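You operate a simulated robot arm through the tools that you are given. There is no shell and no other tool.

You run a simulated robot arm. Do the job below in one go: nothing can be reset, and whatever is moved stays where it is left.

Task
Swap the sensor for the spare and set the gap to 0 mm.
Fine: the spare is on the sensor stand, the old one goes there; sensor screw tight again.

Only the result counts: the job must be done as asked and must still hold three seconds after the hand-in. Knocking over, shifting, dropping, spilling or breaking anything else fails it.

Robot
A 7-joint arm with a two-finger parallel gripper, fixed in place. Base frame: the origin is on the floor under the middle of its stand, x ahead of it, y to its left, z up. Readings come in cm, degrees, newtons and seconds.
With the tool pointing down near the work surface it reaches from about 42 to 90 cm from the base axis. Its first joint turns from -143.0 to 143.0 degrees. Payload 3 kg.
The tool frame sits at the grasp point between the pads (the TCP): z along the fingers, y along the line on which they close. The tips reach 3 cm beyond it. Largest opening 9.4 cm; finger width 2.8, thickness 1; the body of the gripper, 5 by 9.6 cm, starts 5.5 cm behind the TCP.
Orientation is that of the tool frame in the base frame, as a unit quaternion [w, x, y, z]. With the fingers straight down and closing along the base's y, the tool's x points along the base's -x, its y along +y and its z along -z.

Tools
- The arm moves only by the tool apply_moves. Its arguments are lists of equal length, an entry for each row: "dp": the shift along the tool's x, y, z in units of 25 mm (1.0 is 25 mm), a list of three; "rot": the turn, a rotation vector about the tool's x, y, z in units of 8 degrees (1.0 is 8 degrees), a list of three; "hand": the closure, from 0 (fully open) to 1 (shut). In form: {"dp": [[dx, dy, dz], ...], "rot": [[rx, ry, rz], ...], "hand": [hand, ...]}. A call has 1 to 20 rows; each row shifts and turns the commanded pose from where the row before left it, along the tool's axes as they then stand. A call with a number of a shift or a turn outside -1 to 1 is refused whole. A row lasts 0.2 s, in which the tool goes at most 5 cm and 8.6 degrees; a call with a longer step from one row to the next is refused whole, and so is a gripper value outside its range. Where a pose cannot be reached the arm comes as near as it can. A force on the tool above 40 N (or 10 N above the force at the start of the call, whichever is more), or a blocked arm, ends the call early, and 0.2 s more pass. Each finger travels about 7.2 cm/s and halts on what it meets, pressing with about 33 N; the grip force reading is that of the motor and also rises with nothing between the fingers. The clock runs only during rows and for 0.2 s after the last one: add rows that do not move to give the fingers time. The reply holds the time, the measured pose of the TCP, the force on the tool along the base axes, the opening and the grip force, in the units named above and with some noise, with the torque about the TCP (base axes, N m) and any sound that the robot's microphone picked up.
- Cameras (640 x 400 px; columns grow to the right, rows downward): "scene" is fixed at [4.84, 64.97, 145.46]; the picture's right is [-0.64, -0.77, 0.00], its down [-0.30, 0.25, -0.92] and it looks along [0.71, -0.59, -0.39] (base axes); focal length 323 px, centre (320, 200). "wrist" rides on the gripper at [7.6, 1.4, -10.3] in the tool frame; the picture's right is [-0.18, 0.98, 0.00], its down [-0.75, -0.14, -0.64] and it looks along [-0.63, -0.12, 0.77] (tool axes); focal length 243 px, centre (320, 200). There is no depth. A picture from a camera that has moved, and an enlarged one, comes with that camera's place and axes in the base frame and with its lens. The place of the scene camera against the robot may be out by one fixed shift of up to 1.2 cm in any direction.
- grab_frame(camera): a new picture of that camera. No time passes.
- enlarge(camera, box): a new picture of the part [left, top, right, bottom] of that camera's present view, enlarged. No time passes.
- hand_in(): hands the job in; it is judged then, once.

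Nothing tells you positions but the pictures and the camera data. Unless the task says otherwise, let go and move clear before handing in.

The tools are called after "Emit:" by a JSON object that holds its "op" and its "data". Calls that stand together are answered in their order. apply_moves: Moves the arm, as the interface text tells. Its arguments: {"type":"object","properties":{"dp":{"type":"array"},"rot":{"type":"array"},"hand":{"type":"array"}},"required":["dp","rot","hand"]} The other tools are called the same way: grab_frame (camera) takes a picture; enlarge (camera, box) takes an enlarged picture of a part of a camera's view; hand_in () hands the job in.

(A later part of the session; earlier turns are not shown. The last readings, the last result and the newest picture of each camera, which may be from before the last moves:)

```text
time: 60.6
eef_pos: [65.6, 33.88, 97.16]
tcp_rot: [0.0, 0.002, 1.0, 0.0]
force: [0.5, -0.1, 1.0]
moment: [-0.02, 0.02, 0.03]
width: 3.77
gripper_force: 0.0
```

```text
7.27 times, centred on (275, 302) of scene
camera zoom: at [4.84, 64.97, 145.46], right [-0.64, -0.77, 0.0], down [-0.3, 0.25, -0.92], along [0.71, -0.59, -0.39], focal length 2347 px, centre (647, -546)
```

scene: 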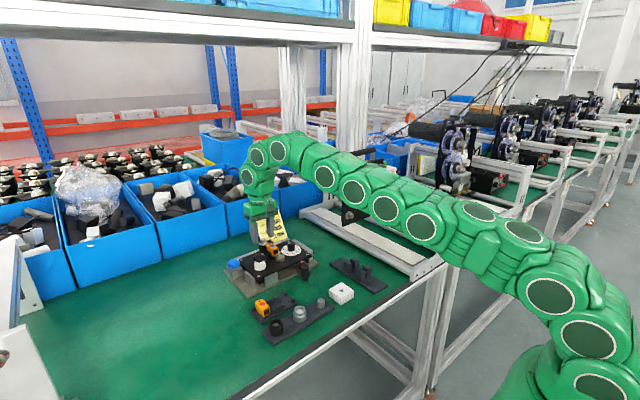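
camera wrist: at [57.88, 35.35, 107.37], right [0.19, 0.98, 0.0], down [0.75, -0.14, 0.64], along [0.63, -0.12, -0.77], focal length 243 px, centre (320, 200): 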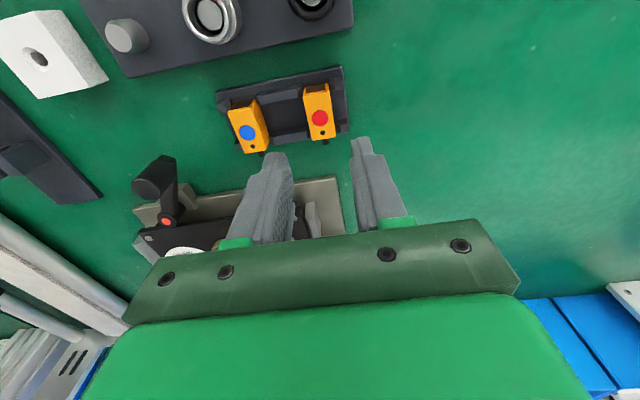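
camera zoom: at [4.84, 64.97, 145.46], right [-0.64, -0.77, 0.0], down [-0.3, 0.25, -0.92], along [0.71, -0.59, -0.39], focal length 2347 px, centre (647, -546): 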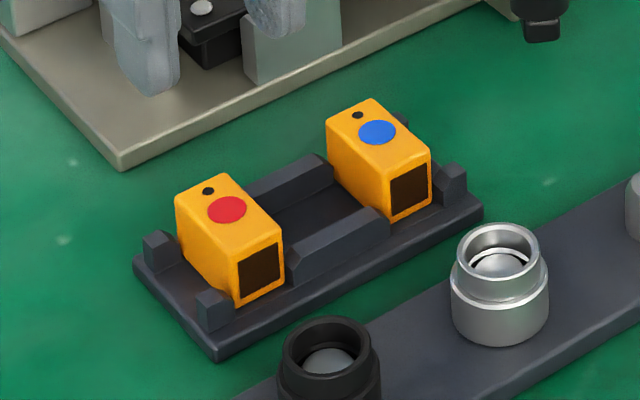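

The old sensor sits properly in the −y bay. Now I'll descend on the spare, keeping the fingertips above the stand posts.

Emit:
{"op": "apply_moves", "data": {"dp": [[0.06, 0, 0.6], [0, 0, 0.8], [0, 0, 0.8], [0, 0, 0.6], [0, 0, 0.36], [0, 0, 0]], "rot": [[0, 0, 0], [0, 0, 0], [0, 0, 0], [0, 0, 0], [0, 0, 0], [0, 0, 0]], "hand": [0.6, 0.6, 0.6, 0.6, 0.6, 0.6]}}

Emit:
{"op": "enlarge", "data": {"camera": "wrist", "box": [240, 70, 400, 210]}}

Emit:
{"op": "enlarge", "data": {"camera": "scene", "box": [240, 275, 310, 330]}}

```text
time: 62.0
eef_pos: [65.27, 33.89, 89.28]
tcp_rot: [-0.001, 0.002, 1.0, -0.001]
force: [0.1, 0.0, 0.3]
moment: [-0.01, -0.01, -0.01]
width: 3.76
gripper_force: 0.2
```

```text
2.86 times, centred on (320, 140) of wrist
camera zoom: at [57.64, 35.35, 99.43], right [0.19, 0.98, 0.0], down [0.75, -0.14, 0.64], along [0.63, -0.12, -0.77], focal length 693 px, centre (320, 371)
```

zoom: 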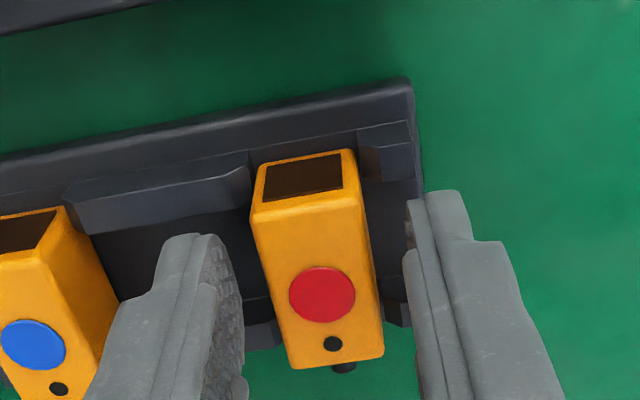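

```text
7.27 times, centred on (275, 302) of scene
camera zoom: at [4.84, 64.97, 145.46], right [-0.64, -0.77, 0.0], down [-0.3, 0.25, -0.92], along [0.71, -0.59, -0.39], focal length 2347 px, centre (647, -546)
```

zoom: 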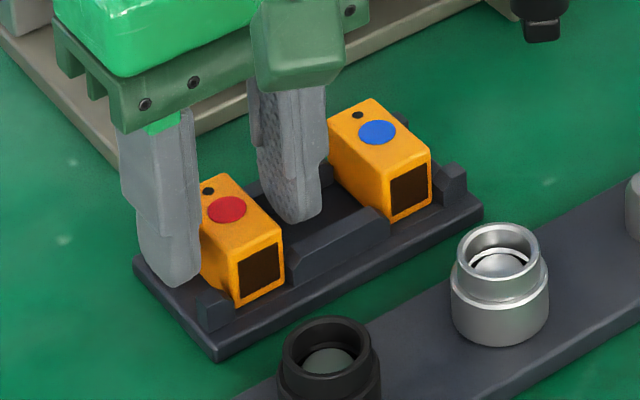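

Well centred on the spare. Closing the grip.

Emit:
{"op": "apply_moves", "data": {"dp": [[0, 0, 0], [0, 0, 0], [0, 0, 0], [0, 0, 0]], "rot": [[0, 0, 0], [0, 0, 0], [0, 0, 0], [0, 0, 0]], "hand": [0.7, 0.78, 1.0, 1.0]}}

Emit:
{"op": "apply_moves", "data": {"dp": [[0, 0, -0.1], [0, 0, -0.1], [0, 0, 0]], "rot": [[0, 0, 0], [0, 0, 0], [0, 0, 0]], "hand": [1, 1, 1]}}

Emit:
{"op": "enlarge", "data": {"camera": "wrist", "box": [240, 70, 400, 210]}}

```text
time: 63.0
eef_pos: [65.37, 33.92, 89.3]
tcp_rot: [0.0, 0.002, 1.0, 0.0]
force: [0.3, -0.1, -0.2]
moment: [0.01, -0.03, -0.03]
width: 2.08
gripper_force: 32.9
```

```text
time: 63.8
eef_pos: [65.35, 33.95, 89.71]
tcp_rot: [0.0, 0.001, 1.0, 0.001]
force: [0.1, -0.8, -0.3]
moment: [0.0, -0.01, 0.02]
width: 2.06
gripper_force: 33.3
```

```text
2.86 times, centred on (320, 140) of wrist
camera zoom: at [57.64, 35.37, 99.92], right [0.19, 0.98, 0.0], down [0.75, -0.14, 0.64], along [0.63, -0.12, -0.77], focal length 693 px, centre (320, 371)
```

zoom: 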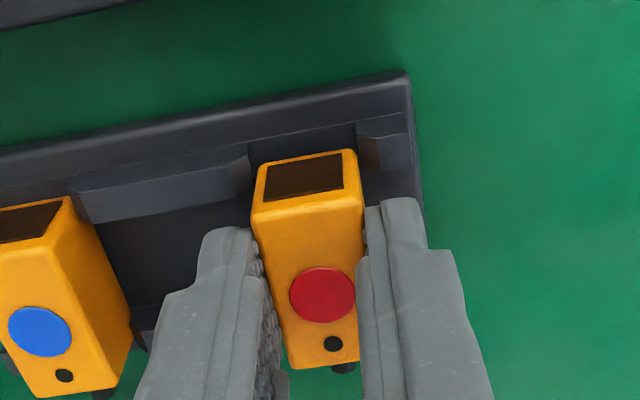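

The spare is out of its bay. I'll raise it and carry it over to the holder.

Emit:
{"op": "apply_moves", "data": {"dp": [[0, 0, -0.5], [0, 0, -0.8], [0, 0, -0.9], [0, 0, -0.9], [0, 0, -0.9], [0, 0, -0.12], [-0.5, -0.41, 0], [-0.78, -0.64, 0], [-0.78, -0.64, 0], [-0.78, -0.64, 0], [-0.78, -0.64, 0], [-0.78, -0.64, 0], [-0.78, -0.64, 0], [-0.78, -0.64, 0], [-0.78, -0.64, 0], [-0.34, -0.28, 0], [0, 0, 0], [0, 0, 0]], "rot": [[0, 0, 0], [0, 0, 0], [0, 0, 0], [0, 0, 0], [0, 0, 0], [0, 0, 0], [0, 0, 0], [0, 0, 0], [0, 0, 0], [0, 0, 0], [0, 0, 0], [0, 0, 0], [0, 0, 0], [0, 0, 0], [0, 0, 0], [0, 0, 0], [0, 0, 0], [0, 0, 0]], "hand": [1, 1, 1, 1, 1, 1, 1, 1, 1, 1, 1, 1, 1, 1, 1, 1, 1, 1]}}

Emit:
{"op": "grab_frame", "data": {"camera": "wrist"}}

Emit:
{"op": "enlarge", "data": {"camera": "wrist", "box": [240, 60, 400, 210]}}

Emit:
{"op": "enlarge", "data": {"camera": "scene", "box": [235, 275, 315, 330]}}

```text
time: 67.6
eef_pos: [83.05, 19.33, 100.07]
tcp_rot: [0.0, 0.002, 1.0, 0.0]
force: [-0.5, 0.5, -0.7]
moment: [0.01, 0.0, -0.01]
width: 2.08
gripper_force: 33.0
```

```text
taken
camera wrist: at [75.33, 20.77, 110.21], right [0.19, 0.98, 0.0], down [0.75, -0.14, 0.64], along [0.63, -0.12, -0.77], focal length 243 px, centre (320, 200)
```

wrist: 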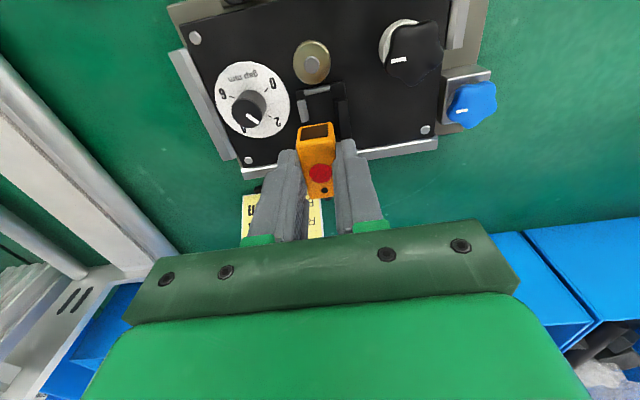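

```text
2.67 times, centred on (320, 135) of wrist
camera zoom: at [75.33, 20.77, 110.21], right [0.19, 0.98, 0.0], down [0.75, -0.14, 0.64], along [0.63, -0.12, -0.77], focal length 647 px, centre (320, 373)
```

zoom: 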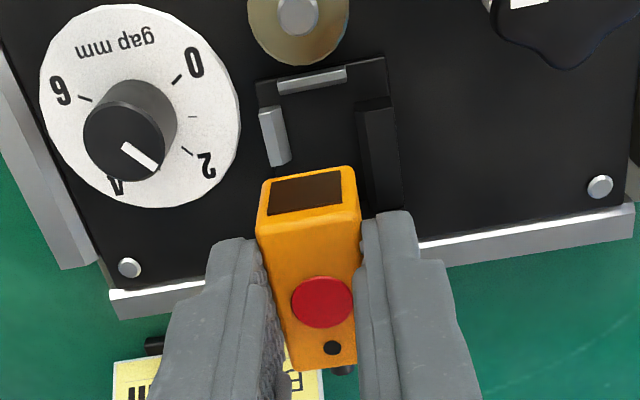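

```text
7.27 times, centred on (275, 302) of scene
camera zoom: at [4.84, 64.97, 145.46], right [-0.64, -0.77, 0.0], down [-0.3, 0.25, -0.92], along [0.71, -0.59, -0.39], focal length 2347 px, centre (647, -546)
```

zoom: 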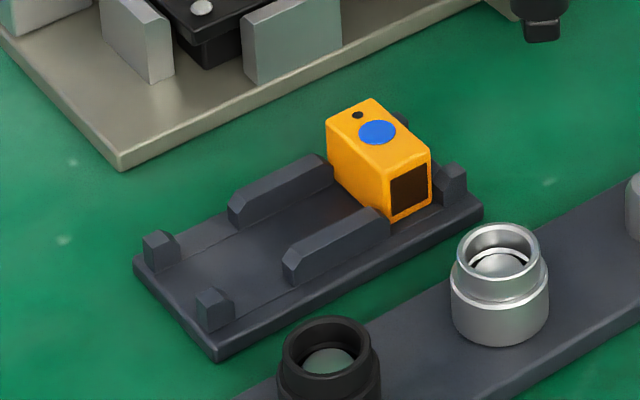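

The holder is empty and clearly visible, and the spare is lined up above it. I'll descend most of the way, staying about 3 mm to the −x side so the cable stub clears the screw collar.

Emit:
{"op": "apply_moves", "data": {"dp": [[0, 0.03, 0.6], [0, 0, 0.8], [0, 0, 0.6], [0, 0, 0.2], [0, 0, 0.16], [0, 0, 0]], "rot": [[0, 0, 0], [0, 0, 0], [0, 0, 0], [0, 0, 0], [0, 0, 0], [0, 0, 0]], "hand": [1, 1, 1, 1, 1, 1]}}

Emit:
{"op": "enlarge", "data": {"camera": "wrist", "box": [240, 70, 400, 220]}}

Emit:
{"op": "enlarge", "data": {"camera": "scene", "box": [250, 220, 300, 260]}}

```text
time: 69.0
eef_pos: [82.91, 19.31, 94.21]
tcp_rot: [0.0, 0.002, 1.0, 0.0]
force: [1.3, 0.2, -0.6]
moment: [0.02, 0.0, -0.04]
width: 2.06
gripper_force: 33.1
```

```text
2.67 times, centred on (320, 145) of wrist
camera zoom: at [75.33, 20.79, 104.29], right [0.19, 0.98, 0.0], down [0.75, -0.14, 0.64], along [0.63, -0.12, -0.77], focal length 647 px, centre (320, 347)
```

zoom: 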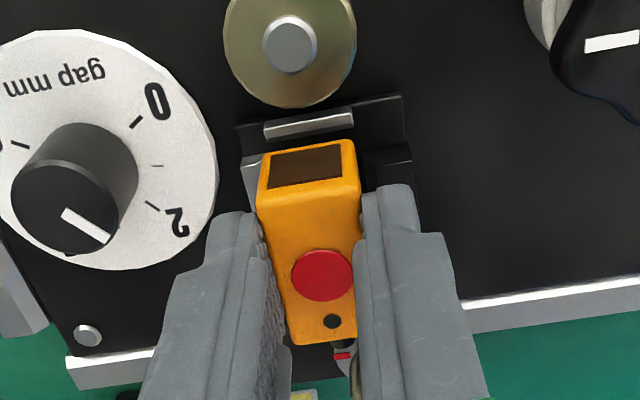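

```text
10.00 times, centred on (275, 240) of scene
camera zoom: at [4.84, 64.97, 145.46], right [-0.64, -0.77, 0.0], down [-0.3, 0.25, -0.92], along [0.71, -0.59, -0.39], focal length 3227 px, centre (770, -200)
```

zoom: 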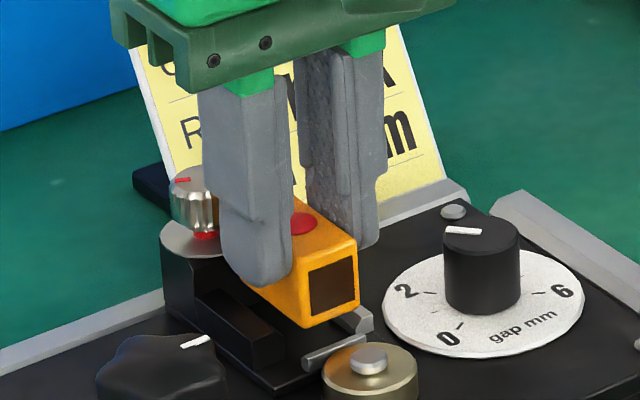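

Emit:
{"op": "apply_moves", "data": {"dp": [[0, 0, 0.1], [-0.05, 0, 0.06], [0, 0, 0]], "rot": [[0, 0, 0], [0, 0, 0], [0, 0, 0]], "hand": [1, 1, 1]}}

Emit:
{"op": "apply_moves", "data": {"dp": [[-0.07, 0, 0.06], [0, 0, 0.02], [0, 0, 0]], "rot": [[0, 0, 0], [0, 0, 0], [0, 0, 0]], "hand": [1, 1, 1]}}

Emit:
{"op": "enlarge", "data": {"camera": "wrist", "box": [240, 70, 400, 220]}}

Emit:
{"op": "enlarge", "data": {"camera": "scene", "box": [250, 220, 300, 260]}}

```text
time: 69.8
eef_pos: [83.11, 19.3, 93.58]
tcp_rot: [0.0, 0.003, 1.0, 0.0]
force: [-0.8, 0.4, 0.1]
moment: [-0.01, -0.02, 0.01]
width: 2.09
gripper_force: 33.6
```

```text
time: 70.6
eef_pos: [83.42, 19.39, 93.54]
tcp_rot: [-0.001, 0.002, 1.0, 0.0]
force: [-0.4, -0.2, -0.8]
moment: [0.01, -0.02, 0.0]
width: 2.07
gripper_force: 32.9
```

```text
2.67 times, centred on (320, 145) of wrist
camera zoom: at [75.59, 20.83, 103.71], right [0.19, 0.98, 0.0], down [0.75, -0.14, 0.64], along [0.63, -0.12, -0.77], focal length 647 px, centre (320, 347)
```

zoom: 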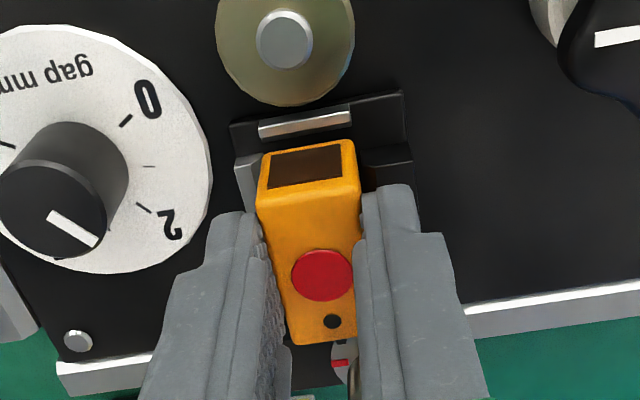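

```text
10.00 times, centred on (275, 240) of scene
camera zoom: at [4.84, 64.97, 145.46], right [-0.64, -0.77, 0.0], down [-0.3, 0.25, -0.92], along [0.71, -0.59, -0.39], focal length 3227 px, centre (770, -200)
```

zoom: 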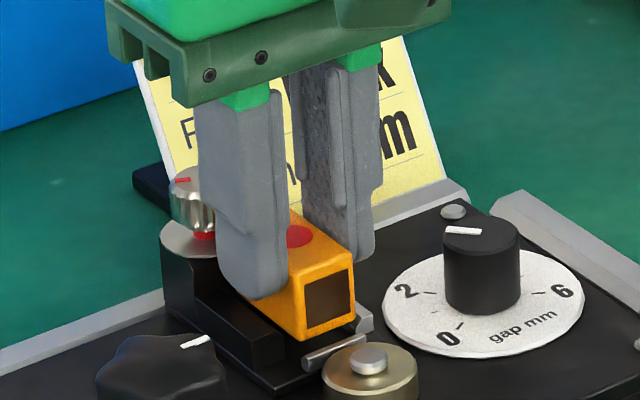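

No contact so far. I'll continue down in small steps.

Emit:
{"op": "apply_moves", "data": {"dp": [[0, 0, 0.08], [0, 0, 0]], "rot": [[0, 0, 0], [0, 0, 0]], "hand": [1, 1]}}

Emit:
{"op": "apply_moves", "data": {"dp": [[0, 0, 0.08], [0, 0, 0]], "rot": [[0, 0, 0], [0, 0, 0]], "hand": [1, 1]}}

Emit:
{"op": "apply_moves", "data": {"dp": [[0, 0, 0.06], [0, 0, 0]], "rot": [[0, 0, 0], [0, 0, 0]], "hand": [1, 1]}}

Emit:
{"op": "enlarge", "data": {"camera": "wrist", "box": [240, 70, 400, 220]}}

Emit:
{"op": "enlarge", "data": {"camera": "scene", "box": [250, 220, 300, 260]}}

```text
time: 71.2
eef_pos: [83.24, 19.4, 93.3]
tcp_rot: [0.0, 0.001, 1.0, -0.001]
force: [0.3, -0.5, 0.0]
moment: [-0.02, 0.0, 0.02]
width: 2.07
gripper_force: 32.8
```

```text
time: 71.8
eef_pos: [83.35, 19.3, 93.18]
tcp_rot: [0.0, 0.002, 1.0, 0.0]
force: [0.3, 0.2, -0.2]
moment: [0.0, 0.01, -0.01]
width: 2.06
gripper_force: 33.3
```

```text
time: 72.4
eef_pos: [83.31, 19.44, 93.05]
tcp_rot: [0.0, 0.002, 1.0, 0.0]
force: [0.0, 1.6, 0.0]
moment: [0.0, -0.01, 0.0]
width: 2.07
gripper_force: 33.0
```

```text
2.67 times, centred on (320, 145) of wrist
camera zoom: at [75.61, 20.87, 103.14], right [0.19, 0.98, 0.0], down [0.75, -0.14, 0.64], along [0.63, -0.12, -0.77], focal length 647 px, centre (320, 347)
```

zoom: 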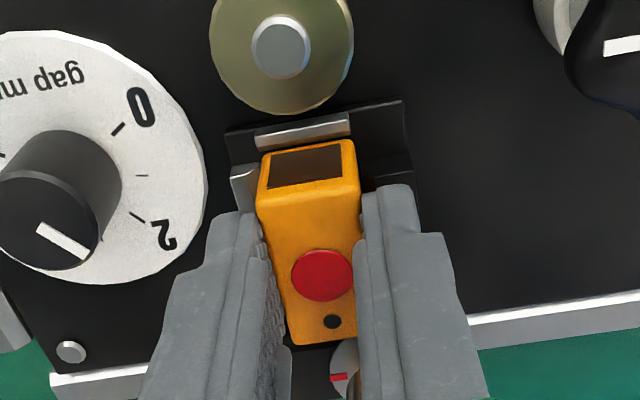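

```text
10.00 times, centred on (275, 240) of scene
camera zoom: at [4.84, 64.97, 145.46], right [-0.64, -0.77, 0.0], down [-0.3, 0.25, -0.92], along [0.71, -0.59, -0.39], focal length 3227 px, centre (770, -200)
```

zoom: 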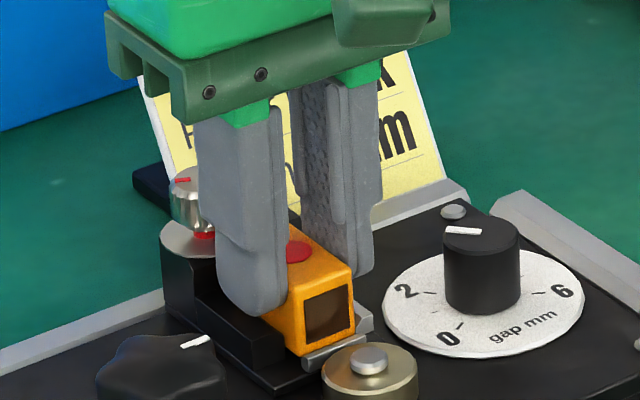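

Emit:
{"op": "apply_moves", "data": {"dp": [[0, 0, 0.05], [0, 0, 0]], "rot": [[0, 0, 0], [0, 0, 0]], "hand": [1, 1]}}

Emit:
{"op": "apply_moves", "data": {"dp": [[0, 0, 0.05], [0, 0, 0]], "rot": [[0, 0, 0], [0, 0, 0]], "hand": [1, 1]}}

Emit:
{"op": "apply_moves", "data": {"dp": [[0, 0, 0.04], [0, 0, 0]], "rot": [[0, 0, 0], [0, 0, 0]], "hand": [1, 1]}}

```text
time: 73.0
eef_pos: [83.28, 19.46, 92.82]
tcp_rot: [-0.001, 0.002, 1.0, 0.0]
force: [0.6, -0.7, -1.0]
moment: [0.01, 0.01, -0.03]
width: 2.09
gripper_force: 33.0
```

```text
time: 73.6
eef_pos: [83.28, 19.44, 92.77]
tcp_rot: [0.0, 0.001, 1.0, 0.0]
force: [0.2, 0.1, 3.5]
moment: [0.02, -0.01, 0.02]
width: 2.1
gripper_force: 32.9
```

```text
time: 74.2
eef_pos: [83.3, 19.51, 92.73]
tcp_rot: [0.001, 0.001, 1.0, 0.0]
force: [1.6, -1.3, 16.1]
moment: [-0.04, -0.02, 0.0]
width: 2.11
gripper_force: 33.0
```

Contact at z≈92.7, which matches the expected seat. I'll check the picture.

Emit:
{"op": "apply_moves", "data": {"dp": [[0, 0, -0.03], [0, 0, 0]], "rot": [[0, 0, 0], [0, 0, 0]], "hand": [1, 1]}}

Emit:
{"op": "enlarge", "data": {"camera": "wrist", "box": [240, 90, 400, 220]}}

Emit:
{"op": "enlarge", "data": {"camera": "scene", "box": [250, 220, 300, 260]}}

```text
time: 74.8
eef_pos: [83.26, 19.51, 92.79]
tcp_rot: [0.0, 0.001, 1.0, 0.001]
force: [4.6, 1.1, 11.4]
moment: [0.08, -0.21, 0.02]
width: 2.09
gripper_force: 33.3
```

```text
3.08 times, centred on (320, 155) of wrist
camera zoom: at [75.54, 20.88, 102.86], right [0.19, 0.98, 0.0], down [0.75, -0.14, 0.64], along [0.63, -0.12, -0.77], focal length 746 px, centre (320, 338)
```

zoom: 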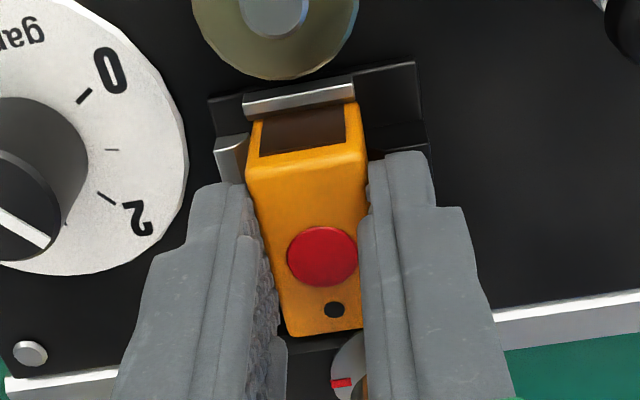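

```text
10.00 times, centred on (275, 240) of scene
camera zoom: at [4.84, 64.97, 145.46], right [-0.64, -0.77, 0.0], down [-0.3, 0.25, -0.92], along [0.71, -0.59, -0.39], focal length 3227 px, centre (770, -200)
```

zoom: 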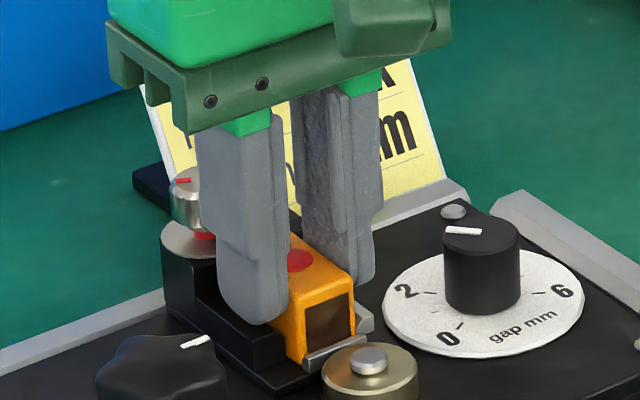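

It looks seated, but it's about 1.5 mm further −x than the old one was and lightly touching the front lip. I'll nudge it +x to the original position.

Emit:
{"op": "apply_moves", "data": {"dp": [[-0.05, 0, 0], [0, 0, 0.02], [0, 0, 0]], "rot": [[0, 0, 0], [0, 0, 0], [0, 0, 0]], "hand": [1, 1, 1]}}

Emit:
{"op": "enlarge", "data": {"camera": "wrist", "box": [240, 90, 400, 220]}}

```text
time: 75.6
eef_pos: [83.36, 19.49, 92.58]
tcp_rot: [0.0, 0.001, 1.0, 0.0]
force: [-5.0, -1.5, 12.5]
moment: [-0.05, 0.11, 0.01]
width: 2.08
gripper_force: 33.2
```

```text
3.08 times, centred on (320, 155) of wrist
camera zoom: at [75.68, 20.9, 102.86], right [0.19, 0.98, 0.0], down [0.75, -0.14, 0.64], along [0.63, -0.12, -0.77], focal length 746 px, centre (320, 338)
```

zoom: 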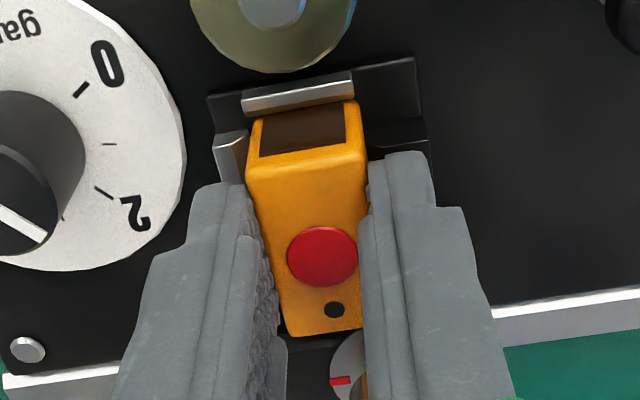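

The spare is now at the original seat position. I'll release it gently.

Emit:
{"op": "apply_moves", "data": {"dp": [[0, 0, -0.02], [0, 0, 0], [0, 0, 0], [0, 0, 0], [0, 0, 0]], "rot": [[0, 0, 0], [0, 0, 0], [0, 0, 0], [0, 0, 0], [0, 0, 0]], "hand": [1, 0.76, 0.7, 0.6, 0.5]}}

Emit:
{"op": "apply_moves", "data": {"dp": [[0, 0, -0.4], [0, 0, -0.8], [0, 0, -0.8], [0, 0, -0.4], [0, 0, 0]], "rot": [[0, 0, 0], [0, 0, 0], [0, 0, 0], [0, 0, 0], [0, 0, 0]], "hand": [0.5, 0.5, 0.5, 0.5, 0.5]}}

Emit:
{"op": "grab_frame", "data": {"camera": "wrist"}}

Emit:
{"op": "enlarge", "data": {"camera": "wrist", "box": [260, 60, 380, 180]}}

Emit:
{"op": "enlarge", "data": {"camera": "scene", "box": [258, 228, 292, 254]}}

```text
time: 76.8
eef_pos: [83.46, 19.45, 92.72]
tcp_rot: [0.0, 0.002, 1.0, 0.0]
force: [-0.9, -0.4, 0.1]
moment: [0.01, 0.01, 0.0]
width: 4.69
gripper_force: 0.1
```

```text
time: 78.0
eef_pos: [83.35, 19.28, 98.68]
tcp_rot: [0.0, 0.002, 1.0, 0.001]
force: [-0.2, -0.1, -0.9]
moment: [0.04, 0.0, 0.01]
width: 4.7
gripper_force: 0.0
```

```text
taken
camera wrist: at [75.69, 20.81, 108.85], right [0.19, 0.98, 0.0], down [0.75, -0.14, 0.64], along [0.63, -0.12, -0.77], focal length 243 px, centre (320, 200)
```

wrist: 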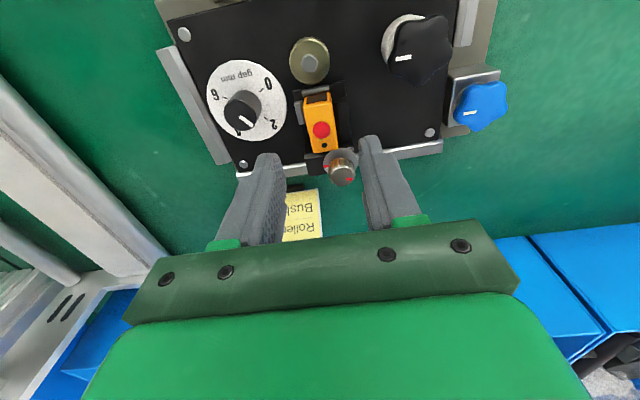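

```text
3.33 times, centred on (320, 120) of wrist
camera zoom: at [75.69, 20.81, 108.85], right [0.19, 0.98, 0.0], down [0.75, -0.14, 0.64], along [0.63, -0.12, -0.77], focal length 809 px, centre (320, 467)
```

zoom: 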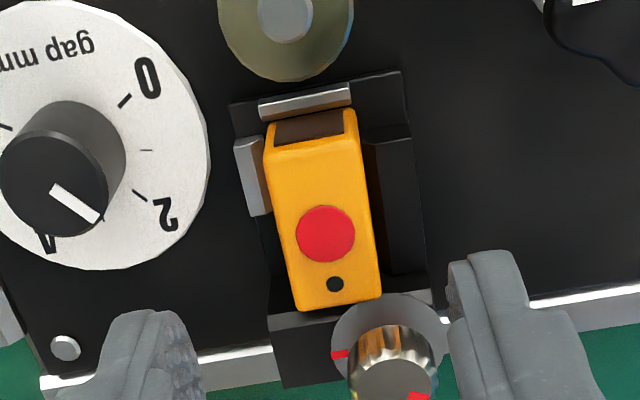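

```text
15.38 times, centred on (275, 241) of scene
camera zoom: at [4.84, 64.97, 145.46], right [-0.64, -0.77, 0.0], down [-0.3, 0.25, -0.92], along [0.71, -0.59, -0.39], focal length 4964 px, centre (1012, -431)
```

zoom: 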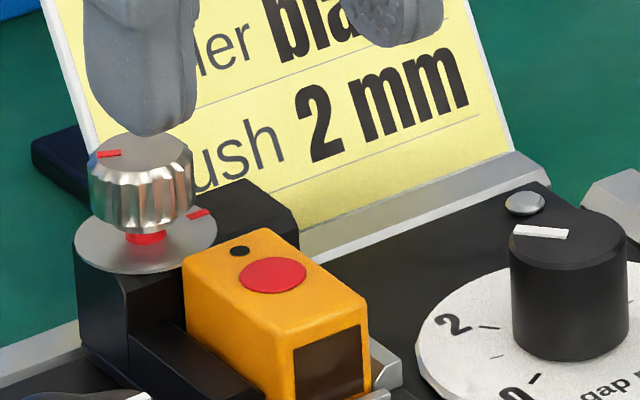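

The spare sits exactly where the old one did (matching within a pixel in the scene view). Now I'll go back to the screw, pre-rotate the gripper counter-clockwise, and tighten clockwise.

Emit:
{"op": "apply_moves", "data": {"dp": [[-0.724, 0.204, 0.2], [-0.724, 0.204, 0.2], [0, 0, 0], [0, 0, 0], [0, 0, 0], [0, 0, 0], [0, 0, 0], [0, 0, 0], [0, 0, 0], [0, 0, 0], [0, 0, 0], [0, 0, 0], [0, 0, 0], [0, 0, 0], [0, 0, 0], [0, 0, 0]], "rot": [[0, 0, 0], [0, 0, 0], [0, 0, 0], [0, 0, -0.9], [0, 0, -0.9], [0, 0, -0.9], [0, 0, -0.9], [0, 0, -0.9], [0, 0, -0.9], [0, 0, -0.9], [0, 0, -0.9], [0, 0, -0.9], [0, 0, -0.9], [0, 0, -0.9], [0, 0, -0.9], [0, 0, 0]], "hand": [0.62, 0.62, 0.62, 0.62, 0.62, 0.62, 0.62, 0.62, 0.62, 0.62, 0.62, 0.62, 0.62, 0.62, 0.62, 0.62]}}

Emit:
{"op": "enlarge", "data": {"camera": "wrist", "box": [220, 60, 420, 220]}}

```text
time: 81.4
eef_pos: [87.02, 20.39, 97.8]
tcp_rot: [0.001, -0.684, 0.729, 0.0]
force: [0.6, 0.5, 0.2]
moment: [0.02, 0.02, 0.01]
width: 3.57
gripper_force: 0.0
```

```text
2.50 times, centred on (320, 140) of wrist
camera zoom: at [85.0, 12.9, 107.89], right [-0.97, 0.25, 0.0], down [0.19, 0.74, 0.64], along [0.16, 0.62, -0.77], focal length 606 px, centre (320, 350)
```

zoom: 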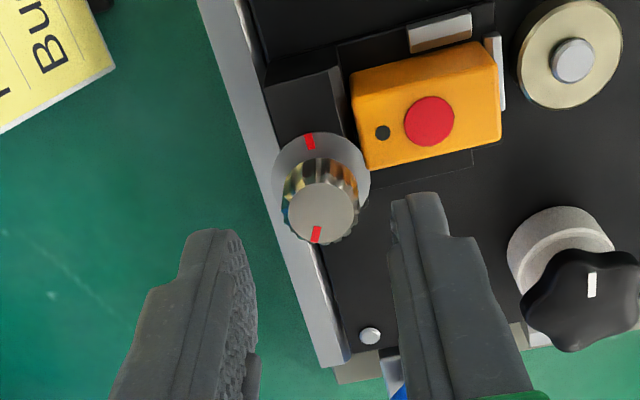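

Emit:
{"op": "apply_moves", "data": {"dp": [[0, 0, 0.6], [0, 0, 0.5], [0, 0, 0.34], [0, 0, 0]], "rot": [[0, 0, 0], [0, 0, 0], [0, 0, 0], [0, 0, 0]], "hand": [0.62, 0.62, 0.62, 0.62]}}

Emit:
{"op": "apply_moves", "data": {"dp": [[0, 0, 0], [0, 0, 0], [0, 0, 0]], "rot": [[0, 0, 0], [0, 0, 0], [0, 0, 0]], "hand": [0.74, 1, 1]}}

Emit:
{"op": "enlarge", "data": {"camera": "wrist", "box": [220, 80, 420, 240]}}

```text
time: 82.4
eef_pos: [87.09, 20.41, 94.13]
tcp_rot: [0.0, -0.683, 0.73, 0.0]
force: [0.6, 0.0, -0.4]
moment: [0.01, -0.03, -0.01]
width: 3.6
gripper_force: 0.1
```

```text
time: 83.2
eef_pos: [87.07, 20.42, 94.17]
tcp_rot: [0.0, -0.684, 0.73, 0.002]
force: [-11.3, -0.1, 1.1]
moment: [-0.07, 0.21, 0.05]
width: 2.05
gripper_force: 32.8
```

```text
2.50 times, centred on (320, 160) of wrist
camera zoom: at [85.05, 12.91, 104.29], right [-0.97, 0.25, 0.0], down [0.19, 0.74, 0.64], along [0.16, 0.62, -0.77], focal length 606 px, centre (320, 300)
```

zoom: 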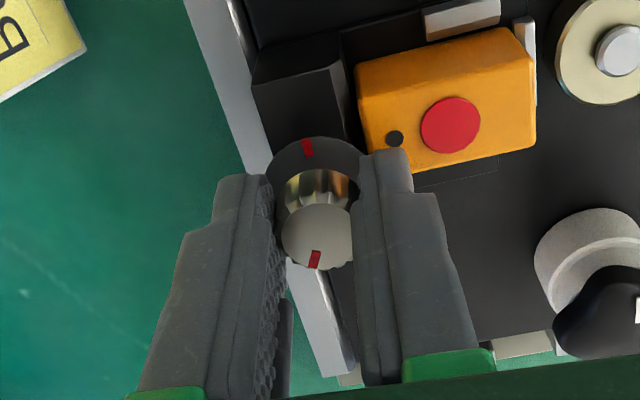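

Emit:
{"op": "apply_moves", "data": {"dp": [[0, 0.026, 0], [0, 0, 0], [0, 0, 0], [0, 0, 0], [0, 0, 0], [0, 0, 0]], "rot": [[0, 0, 0], [0, 0, 0.9], [0, 0, 0.9], [0, 0, 0.9], [0, 0, 0.9], [0, 0, 0]], "hand": [1, 1, 1, 1, 1, 1]}}

Emit:
{"op": "enlarge", "data": {"camera": "wrist", "box": [220, 80, 420, 240]}}

```text
time: 84.6
eef_pos: [87.03, 20.41, 94.06]
tcp_rot: [-0.001, -0.481, 0.877, 0.0]
force: [-0.5, 2.4, -0.3]
moment: [-0.14, 0.13, 0.0]
width: 2.08
gripper_force: 33.1
```

```text
2.50 times, centred on (320, 160) of wrist
camera zoom: at [81.59, 14.79, 104.26], right [-0.73, 0.69, 0.0], down [0.53, 0.56, 0.64], along [0.44, 0.47, -0.77], focal length 606 px, centre (320, 300)
```

zoom: 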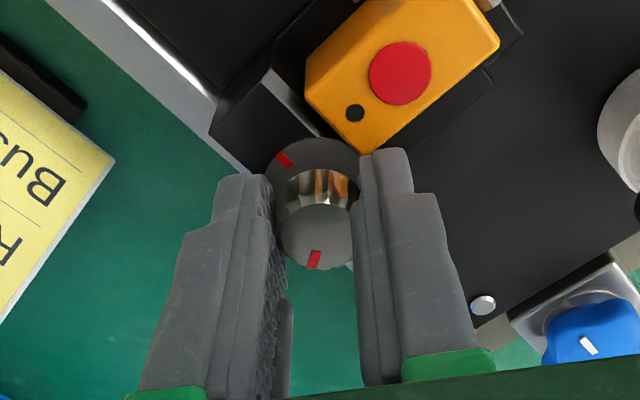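

Turning well with low side load. Continuing the tightening stroke.

Emit:
{"op": "apply_moves", "data": {"dp": [[0, 0, 0.01], [0, 0, 0.01], [0, 0, 0.01], [0, 0, 0.01], [0, 0, 0]], "rot": [[0, 0, 0.9], [0, 0, 0.9], [0, 0, 0.9], [0, 0, 0.9], [0, 0, 0]], "hand": [1, 1, 1, 1, 1]}}

Emit:
{"op": "apply_moves", "data": {"dp": [[0, 0, 0.01], [0, 0, 0.01], [0, 0, 0.01], [0, 0, 0]], "rot": [[0, 0, 0.9], [0, 0, 0.9], [0, 0, 0.9], [0, 0, 0]], "hand": [1, 1, 1, 1]}}

Emit:
{"op": "enlarge", "data": {"camera": "wrist", "box": [220, 80, 420, 240]}}

```text
time: 85.8
eef_pos: [87.01, 20.43, 94.03]
tcp_rot: [0.0, -0.247, 0.969, 0.0]
force: [-3.7, 12.8, -0.5]
moment: [0.35, -0.14, 0.03]
width: 2.09
gripper_force: 33.0
```

```text
time: 86.8
eef_pos: [86.9, 20.59, 93.95]
tcp_rot: [0.0, -0.061, 0.998, 0.001]
force: [1.7, 20.4, 0.1]
moment: [0.46, -0.26, 0.01]
width: 2.06
gripper_force: 33.3
```

```text
2.50 times, centred on (320, 160) of wrist
camera zoom: at [79.11, 20.95, 104.1], right [0.06, 1.0, 0.0], down [0.77, -0.05, 0.64], along [0.64, -0.04, -0.77], focal length 606 px, centre (320, 300)
```

zoom: 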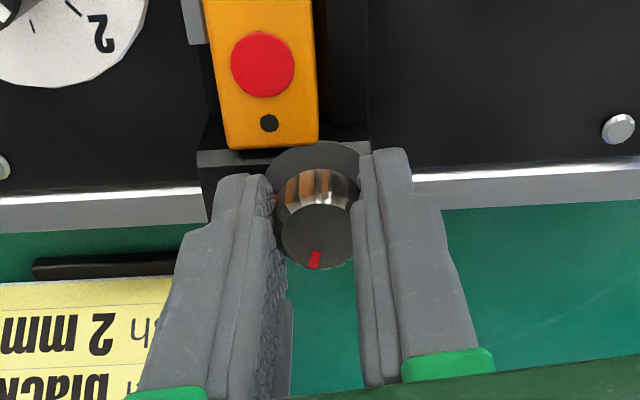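

The first tightening stroke is done (about 79°). Release, rotate back and regrip for the second stroke.

Emit:
{"op": "apply_moves", "data": {"dp": [[0, 0, 0], [0, 0, 0], [0, 0.03, -0.3], [0, 0, 0], [0, 0, 0], [0, 0, 0], [0, 0, 0], [0, 0, 0], [0, 0, 0], [0, 0, 0], [0, 0, 0], [0, 0, 0], [0, 0, 0], [0, 0, 0], [0, 0, 0], [0, 0, 0]], "rot": [[0, 0, 0], [0, 0, 0], [0, 0, 0], [0, 0, -0.9], [0, 0, -0.9], [0, 0, -0.9], [0, 0, -0.9], [0, 0, -0.9], [0, 0, -0.9], [0, 0, -0.9], [0, 0, -0.9], [0, 0, -0.9], [0, 0, -0.9], [0, 0, -0.9], [0, 0, 0], [0, 0, 0]], "hand": [0.62, 0.62, 0.62, 0.62, 0.62, 0.62, 0.62, 0.62, 0.62, 0.62, 0.62, 0.62, 0.62, 0.62, 0.62, 0.62]}}

Emit:
{"op": "enlarge", "data": {"camera": "wrist", "box": [220, 80, 420, 240]}}

```text
time: 90.2
eef_pos: [86.98, 20.52, 94.69]
tcp_rot: [0.0, -0.684, 0.73, 0.0]
force: [0.6, 0.2, 0.2]
moment: [0.03, -0.01, 0.02]
width: 3.57
gripper_force: 0.1
```

```text
2.50 times, centred on (320, 160) of wrist
camera zoom: at [84.97, 12.98, 104.9], right [-0.97, 0.25, 0.0], down [0.19, 0.74, 0.64], along [0.16, 0.62, -0.77], focal length 606 px, centre (320, 300)
```

zoom: 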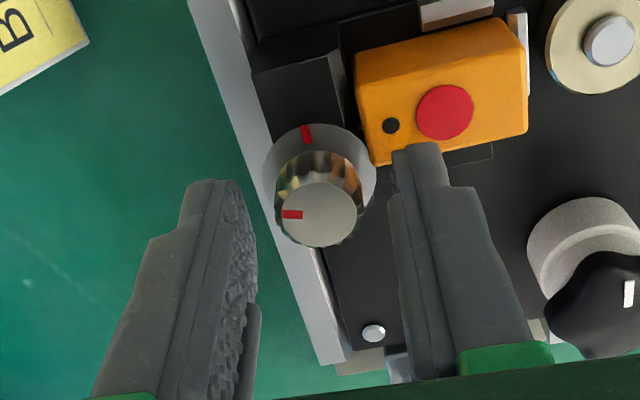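

Emit:
{"op": "apply_moves", "data": {"dp": [[0, 0, 0.28], [0, 0, 0], [0, 0, 0], [0, 0, 0], [0, 0, 0]], "rot": [[0, 0, 0], [0, 0, 0], [0, 0, 0], [0, 0, 0], [0, 0, 0]], "hand": [0.62, 0.62, 0.74, 1, 1]}}

Emit:
{"op": "apply_moves", "data": {"dp": [[0, 0, 0], [0, 0, 0], [0, 0, 0], [0, 0, 0], [0, 0, 0]], "rot": [[0, 0, 0.9], [0, 0, 0.9], [0, 0, 0.9], [0, 0, 0.9], [0, 0, 0]], "hand": [1, 1, 1, 1, 1]}}

Emit:
{"op": "enlarge", "data": {"camera": "wrist", "box": [220, 80, 420, 240]}}

```text
time: 91.4
eef_pos: [86.97, 20.4, 94.05]
tcp_rot: [0.0, -0.684, 0.73, -0.001]
force: [6.7, 0.0, 0.2]
moment: [0.14, -0.15, 0.03]
width: 2.08
gripper_force: 33.0
```

```text
time: 92.6
eef_pos: [87.0, 20.57, 93.99]
tcp_rot: [-0.001, -0.479, 0.878, -0.001]
force: [4.1, -1.4, -2.9]
moment: [-0.15, -0.03, 0.01]
width: 2.09
gripper_force: 32.4
```

```text
2.50 times, centred on (320, 160) of wrist
camera zoom: at [81.57, 14.82, 104.19], right [-0.73, 0.69, 0.0], down [0.53, 0.56, 0.64], along [0.44, 0.47, -0.77], focal length 606 px, centre (320, 300)
```

zoom: 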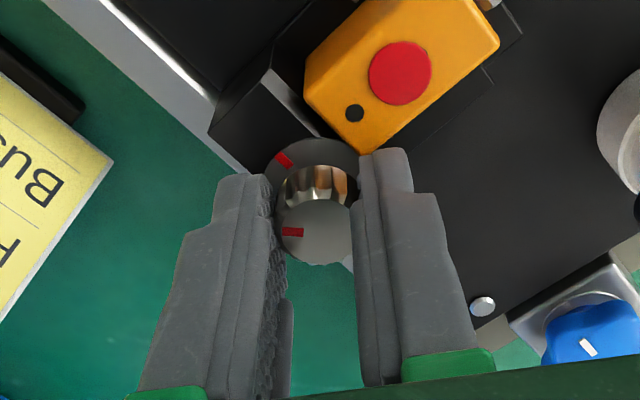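

Emit:
{"op": "apply_moves", "data": {"dp": [[0, 0, 0.01], [0, 0, 0.01], [0, 0, 0.01], [0, 0, 0.01], [0, 0, 0]], "rot": [[0, 0, 0.9], [0, 0, 0.9], [0, 0, 0.9], [0, 0, 0.9], [0, 0, 0]], "hand": [1, 1, 1, 1, 1]}}

Emit:
{"op": "enlarge", "data": {"camera": "wrist", "box": [220, 80, 420, 240]}}

```text
time: 93.8
eef_pos: [86.97, 20.46, 93.94]
tcp_rot: [0.0, -0.246, 0.969, -0.001]
force: [-4.1, -7.9, -1.8]
moment: [-0.09, -0.05, 0.01]
width: 2.07
gripper_force: 32.6
```

```text
2.50 times, centred on (320, 160) of wrist
camera zoom: at [79.54, 18.09, 104.1], right [-0.31, 0.95, 0.0], down [0.73, 0.24, 0.64], along [0.61, 0.2, -0.77], focal length 606 px, centre (320, 300)
```

zoom: 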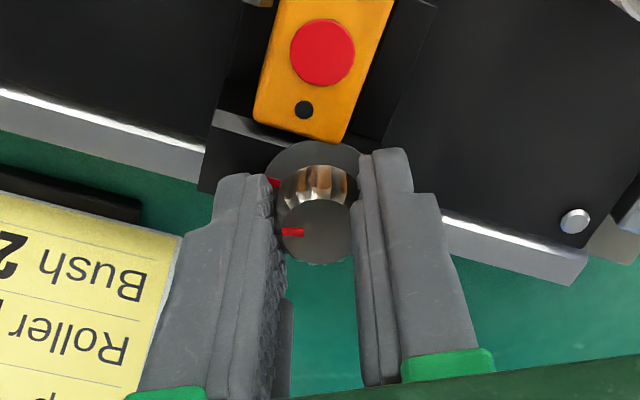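

The marks are about 28° apart now. I'll complete the turn to alignment and feel for the stop.

Emit:
{"op": "apply_moves", "data": {"dp": [[0, 0, 0.01], [0, 0, 0.01], [0, 0, 0.01], [0, 0, 0]], "rot": [[0, 0, 0.9], [0, 0, 0.9], [0, 0, 0.9], [0, 0, 0]], "hand": [1, 1, 1, 1]}}

Emit:
{"op": "apply_moves", "data": {"dp": [[0, 0, 0], [0, 0, 0]], "rot": [[0, 0, 0.7], [0, 0, 0]], "hand": [1, 1]}}

Emit:
{"op": "enlarge", "data": {"camera": "wrist", "box": [220, 80, 420, 240]}}

```text
time: 94.8
eef_pos: [86.97, 20.47, 93.82]
tcp_rot: [-0.001, -0.06, 0.998, 0.001]
force: [2.8, -1.1, -0.3]
moment: [0.0, -0.37, 0.2]
width: 2.06
gripper_force: 32.9
```

```text
time: 95.4
eef_pos: [86.9, 20.45, 93.88]
tcp_rot: [0.001, -0.013, 1.0, -0.001]
force: [2.9, 3.1, 0.3]
moment: [0.01, -0.11, 0.1]
width: 2.11
gripper_force: 33.2
```

```text
2.50 times, centred on (320, 160) of wrist
camera zoom: at [79.2, 21.72, 104.09], right [0.16, 0.99, 0.0], down [0.76, -0.12, 0.64], along [0.63, -0.1, -0.77], focal length 606 px, centre (320, 300)
```

zoom: 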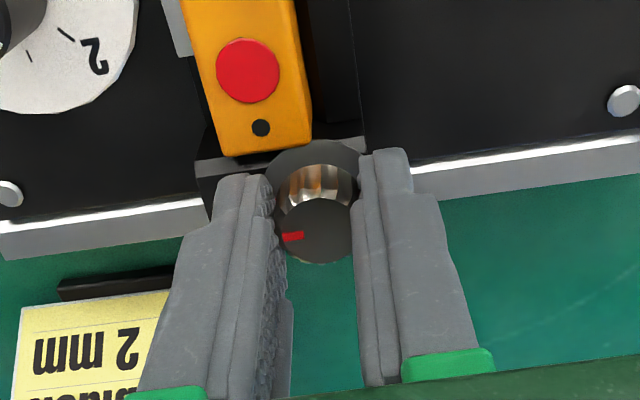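

Emit:
{"op": "apply_moves", "data": {"dp": [[0, 0, 0], [0, 0, 0]], "rot": [[0, 0, 0.6], [0, 0, 0]], "hand": [1, 1]}}

Emit:
{"op": "apply_moves", "data": {"dp": [[0, 0, 0], [0, 0, 0]], "rot": [[0, 0, 0.6], [0, 0, 0]], "hand": [1, 1]}}

Emit:
{"op": "enlarge", "data": {"camera": "wrist", "box": [220, 80, 420, 240]}}

```text
time: 96.0
eef_pos: [86.94, 20.51, 93.9]
tcp_rot: [0.0, 0.029, 1.0, 0.0]
force: [-1.3, 2.8, -0.8]
moment: [0.04, 0.15, 0.11]
width: 2.09
gripper_force: 33.4
```

```text
time: 96.6
eef_pos: [87.0, 20.44, 93.79]
tcp_rot: [0.0, 0.071, 0.997, -0.001]
force: [-0.7, 0.5, -0.3]
moment: [-0.01, -0.1, 0.09]
width: 2.06
gripper_force: 33.0
```

```text
2.50 times, centred on (320, 160) of wrist
camera zoom: at [79.57, 22.99, 104.1], right [0.32, 0.95, 0.0], down [0.73, -0.25, 0.64], along [0.61, -0.21, -0.77], focal length 606 px, centre (320, 300)
```

zoom: 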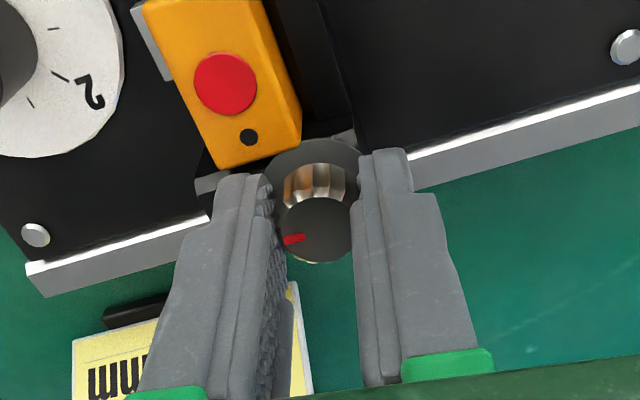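

There is steady resistance with slight slip, which suggests the stop. I'll release and inspect the alignment of the red marks.

Emit:
{"op": "apply_moves", "data": {"dp": [[0, 0, 0], [0, 0, 0], [0, 0, -0.6], [0, 0, -0.6], [0, 0, -0.4], [0, 0, 0]], "rot": [[0, 0, 0], [0, 0, 0], [0, 0, 0], [0, 0, 0], [0, 0, 0], [0, 0, 0]], "hand": [0.5, 0.5, 0.5, 0.5, 0.5, 0.5]}}

Emit:
{"op": "enlarge", "data": {"camera": "wrist", "box": [250, 60, 390, 180]}}

Emit:
{"op": "enlarge", "data": {"camera": "scene", "box": [258, 228, 292, 254]}}

```text
time: 98.0
eef_pos: [87.03, 20.4, 98.0]
tcp_rot: [0.0, 0.072, 0.997, 0.0]
force: [0.0, 0.9, -0.2]
moment: [0.02, -0.04, -0.02]
width: 4.72
gripper_force: 0.1
```

```text
3.33 times, centred on (320, 120) of wrist
camera zoom: at [79.64, 22.95, 108.11], right [0.32, 0.95, 0.0], down [0.73, -0.25, 0.64], along [0.61, -0.21, -0.77], focal length 809 px, centre (320, 467)
```

zoom: 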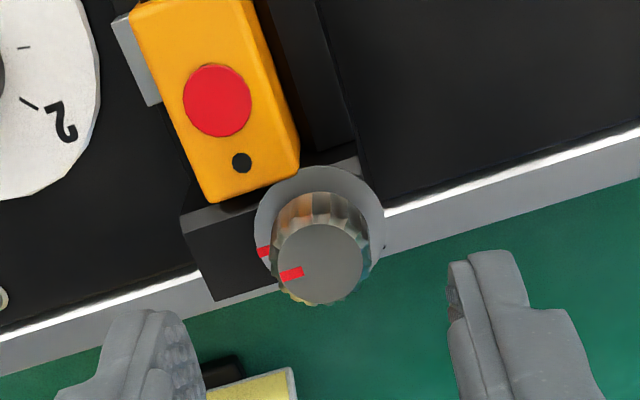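

```text
15.38 times, centred on (275, 241) of scene
camera zoom: at [4.84, 64.97, 145.46], right [-0.64, -0.77, 0.0], down [-0.3, 0.25, -0.92], along [0.71, -0.59, -0.39], focal length 4964 px, centre (1012, -431)
```

zoom: 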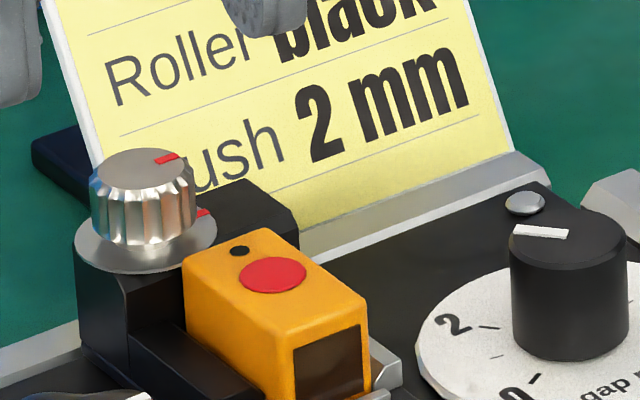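

The marks and knob height match the original tight position to within a fraction of a pixel, so the sensor screw is tight again. Next I'll move over to the gap dial.

Emit:
{"op": "apply_moves", "data": {"dp": [[0, 0, -0.2], [0, 0, 0], [0.555, -0.7, 0], [0.555, -0.7, 0], [0.555, -0.7, 0], [0.555, -0.7, 0], [0, 0, 0]], "rot": [[0, 0, -0.52], [0, 0, -0.51], [0, 0, 0], [0, 0, 0], [0, 0, 0], [0, 0, 0], [0, 0, 0]], "hand": [0.4, 0.4, 0.4, 0.4, 0.4, 0.4, 0.4]}}

Emit:
{"op": "grab_frame", "data": {"camera": "wrist"}}

Emit:
{"op": "enlarge", "data": {"camera": "wrist", "box": [250, 70, 390, 190]}}

```text
time: 99.6
eef_pos: [81.54, 13.22, 98.33]
tcp_rot: [0.0, -0.001, 1.0, -0.001]
force: [-0.1, -0.7, 0.5]
moment: [0.01, 0.0, 0.01]
width: 5.64
gripper_force: 0.2
```

```text
taken
camera wrist: at [73.77, 14.75, 108.56], right [0.18, 0.98, 0.0], down [0.75, -0.14, 0.64], along [0.63, -0.12, -0.77], focal length 243 px, centre (320, 200)
```

wrist: 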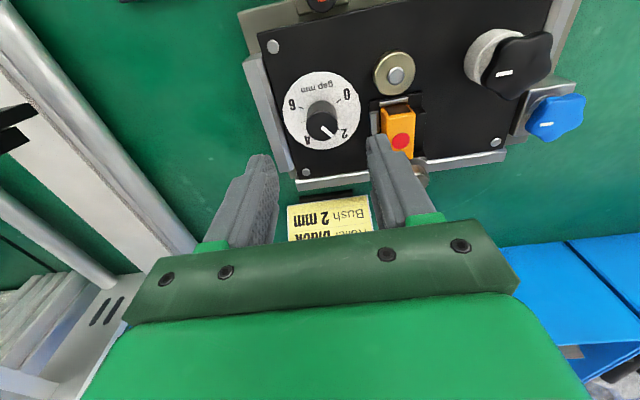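

```text
3.33 times, centred on (320, 130) of wrist
camera zoom: at [73.77, 14.75, 108.56], right [0.18, 0.98, 0.0], down [0.75, -0.14, 0.64], along [0.63, -0.12, -0.77], focal length 809 px, centre (320, 433)
```

zoom: 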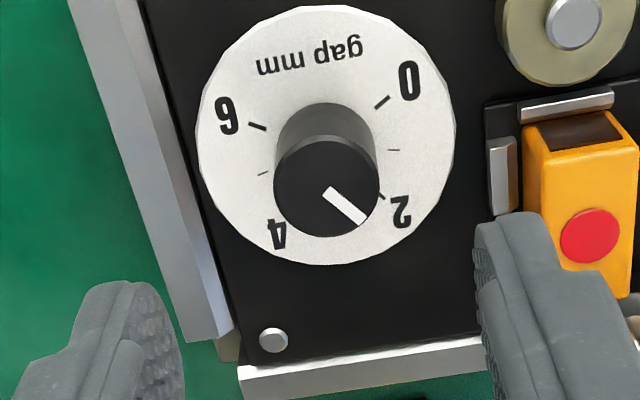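

The dial centre is at about (81.5, 13.5), its knob top is at z≈90.1, and the pointer sits at about 2.0–2.1 mm. The scale is 40° per mm, so 0 mm needs about 81° counter-clockwise. I'll lower over the dial knob and grip it.

Emit:
{"op": "apply_moves", "data": {"dp": [[-0.048, 0.064, 0.5], [0, 0, 0.8], [0, 0, 0.6], [0, 0, 0.4], [0, 0, 0.2], [0, 0, 0]], "rot": [[0, 0, 0], [0, 0, 0], [0, 0, 0], [0, 0, 0], [0, 0, 0], [0, 0, 0]], "hand": [0.6, 0.6, 0.6, 0.6, 0.6, 0.6]}}

Emit:
{"op": "enlarge", "data": {"camera": "wrist", "box": [240, 80, 400, 220]}}

Emit:
{"op": "enlarge", "data": {"camera": "scene", "box": [255, 220, 325, 275]}}

```text
time: 101.0
eef_pos: [81.45, 13.49, 92.03]
tcp_rot: [0.0, 0.0, 1.0, 0.0]
force: [-0.2, 0.1, 0.1]
moment: [-0.03, 0.0, -0.02]
width: 3.73
gripper_force: 0.1
```

```text
2.86 times, centred on (320, 150) of wrist
camera zoom: at [73.84, 14.92, 102.22], right [0.18, 0.98, 0.0], down [0.75, -0.14, 0.64], along [0.63, -0.12, -0.77], focal length 693 px, centre (320, 343)
```

zoom: 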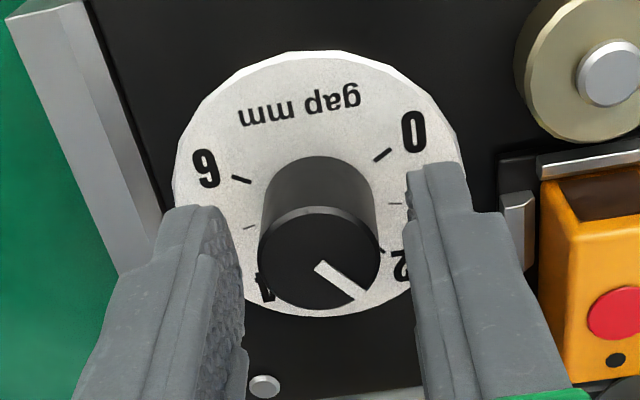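

```text
7.27 times, centred on (290, 248) of scene
camera zoom: at [4.84, 64.97, 145.46], right [-0.64, -0.77, 0.0], down [-0.3, 0.25, -0.92], along [0.71, -0.59, -0.39], focal length 2347 px, centre (538, -146)
```

zoom: 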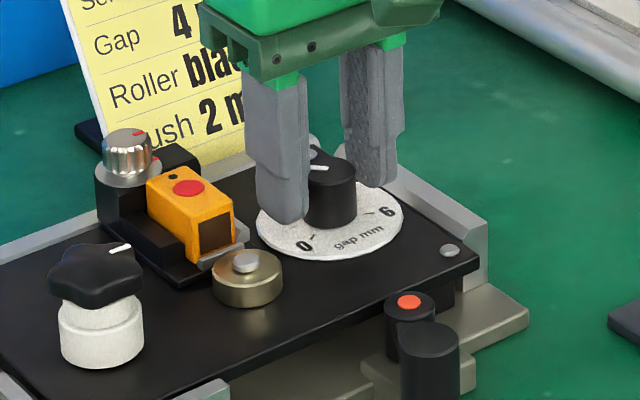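

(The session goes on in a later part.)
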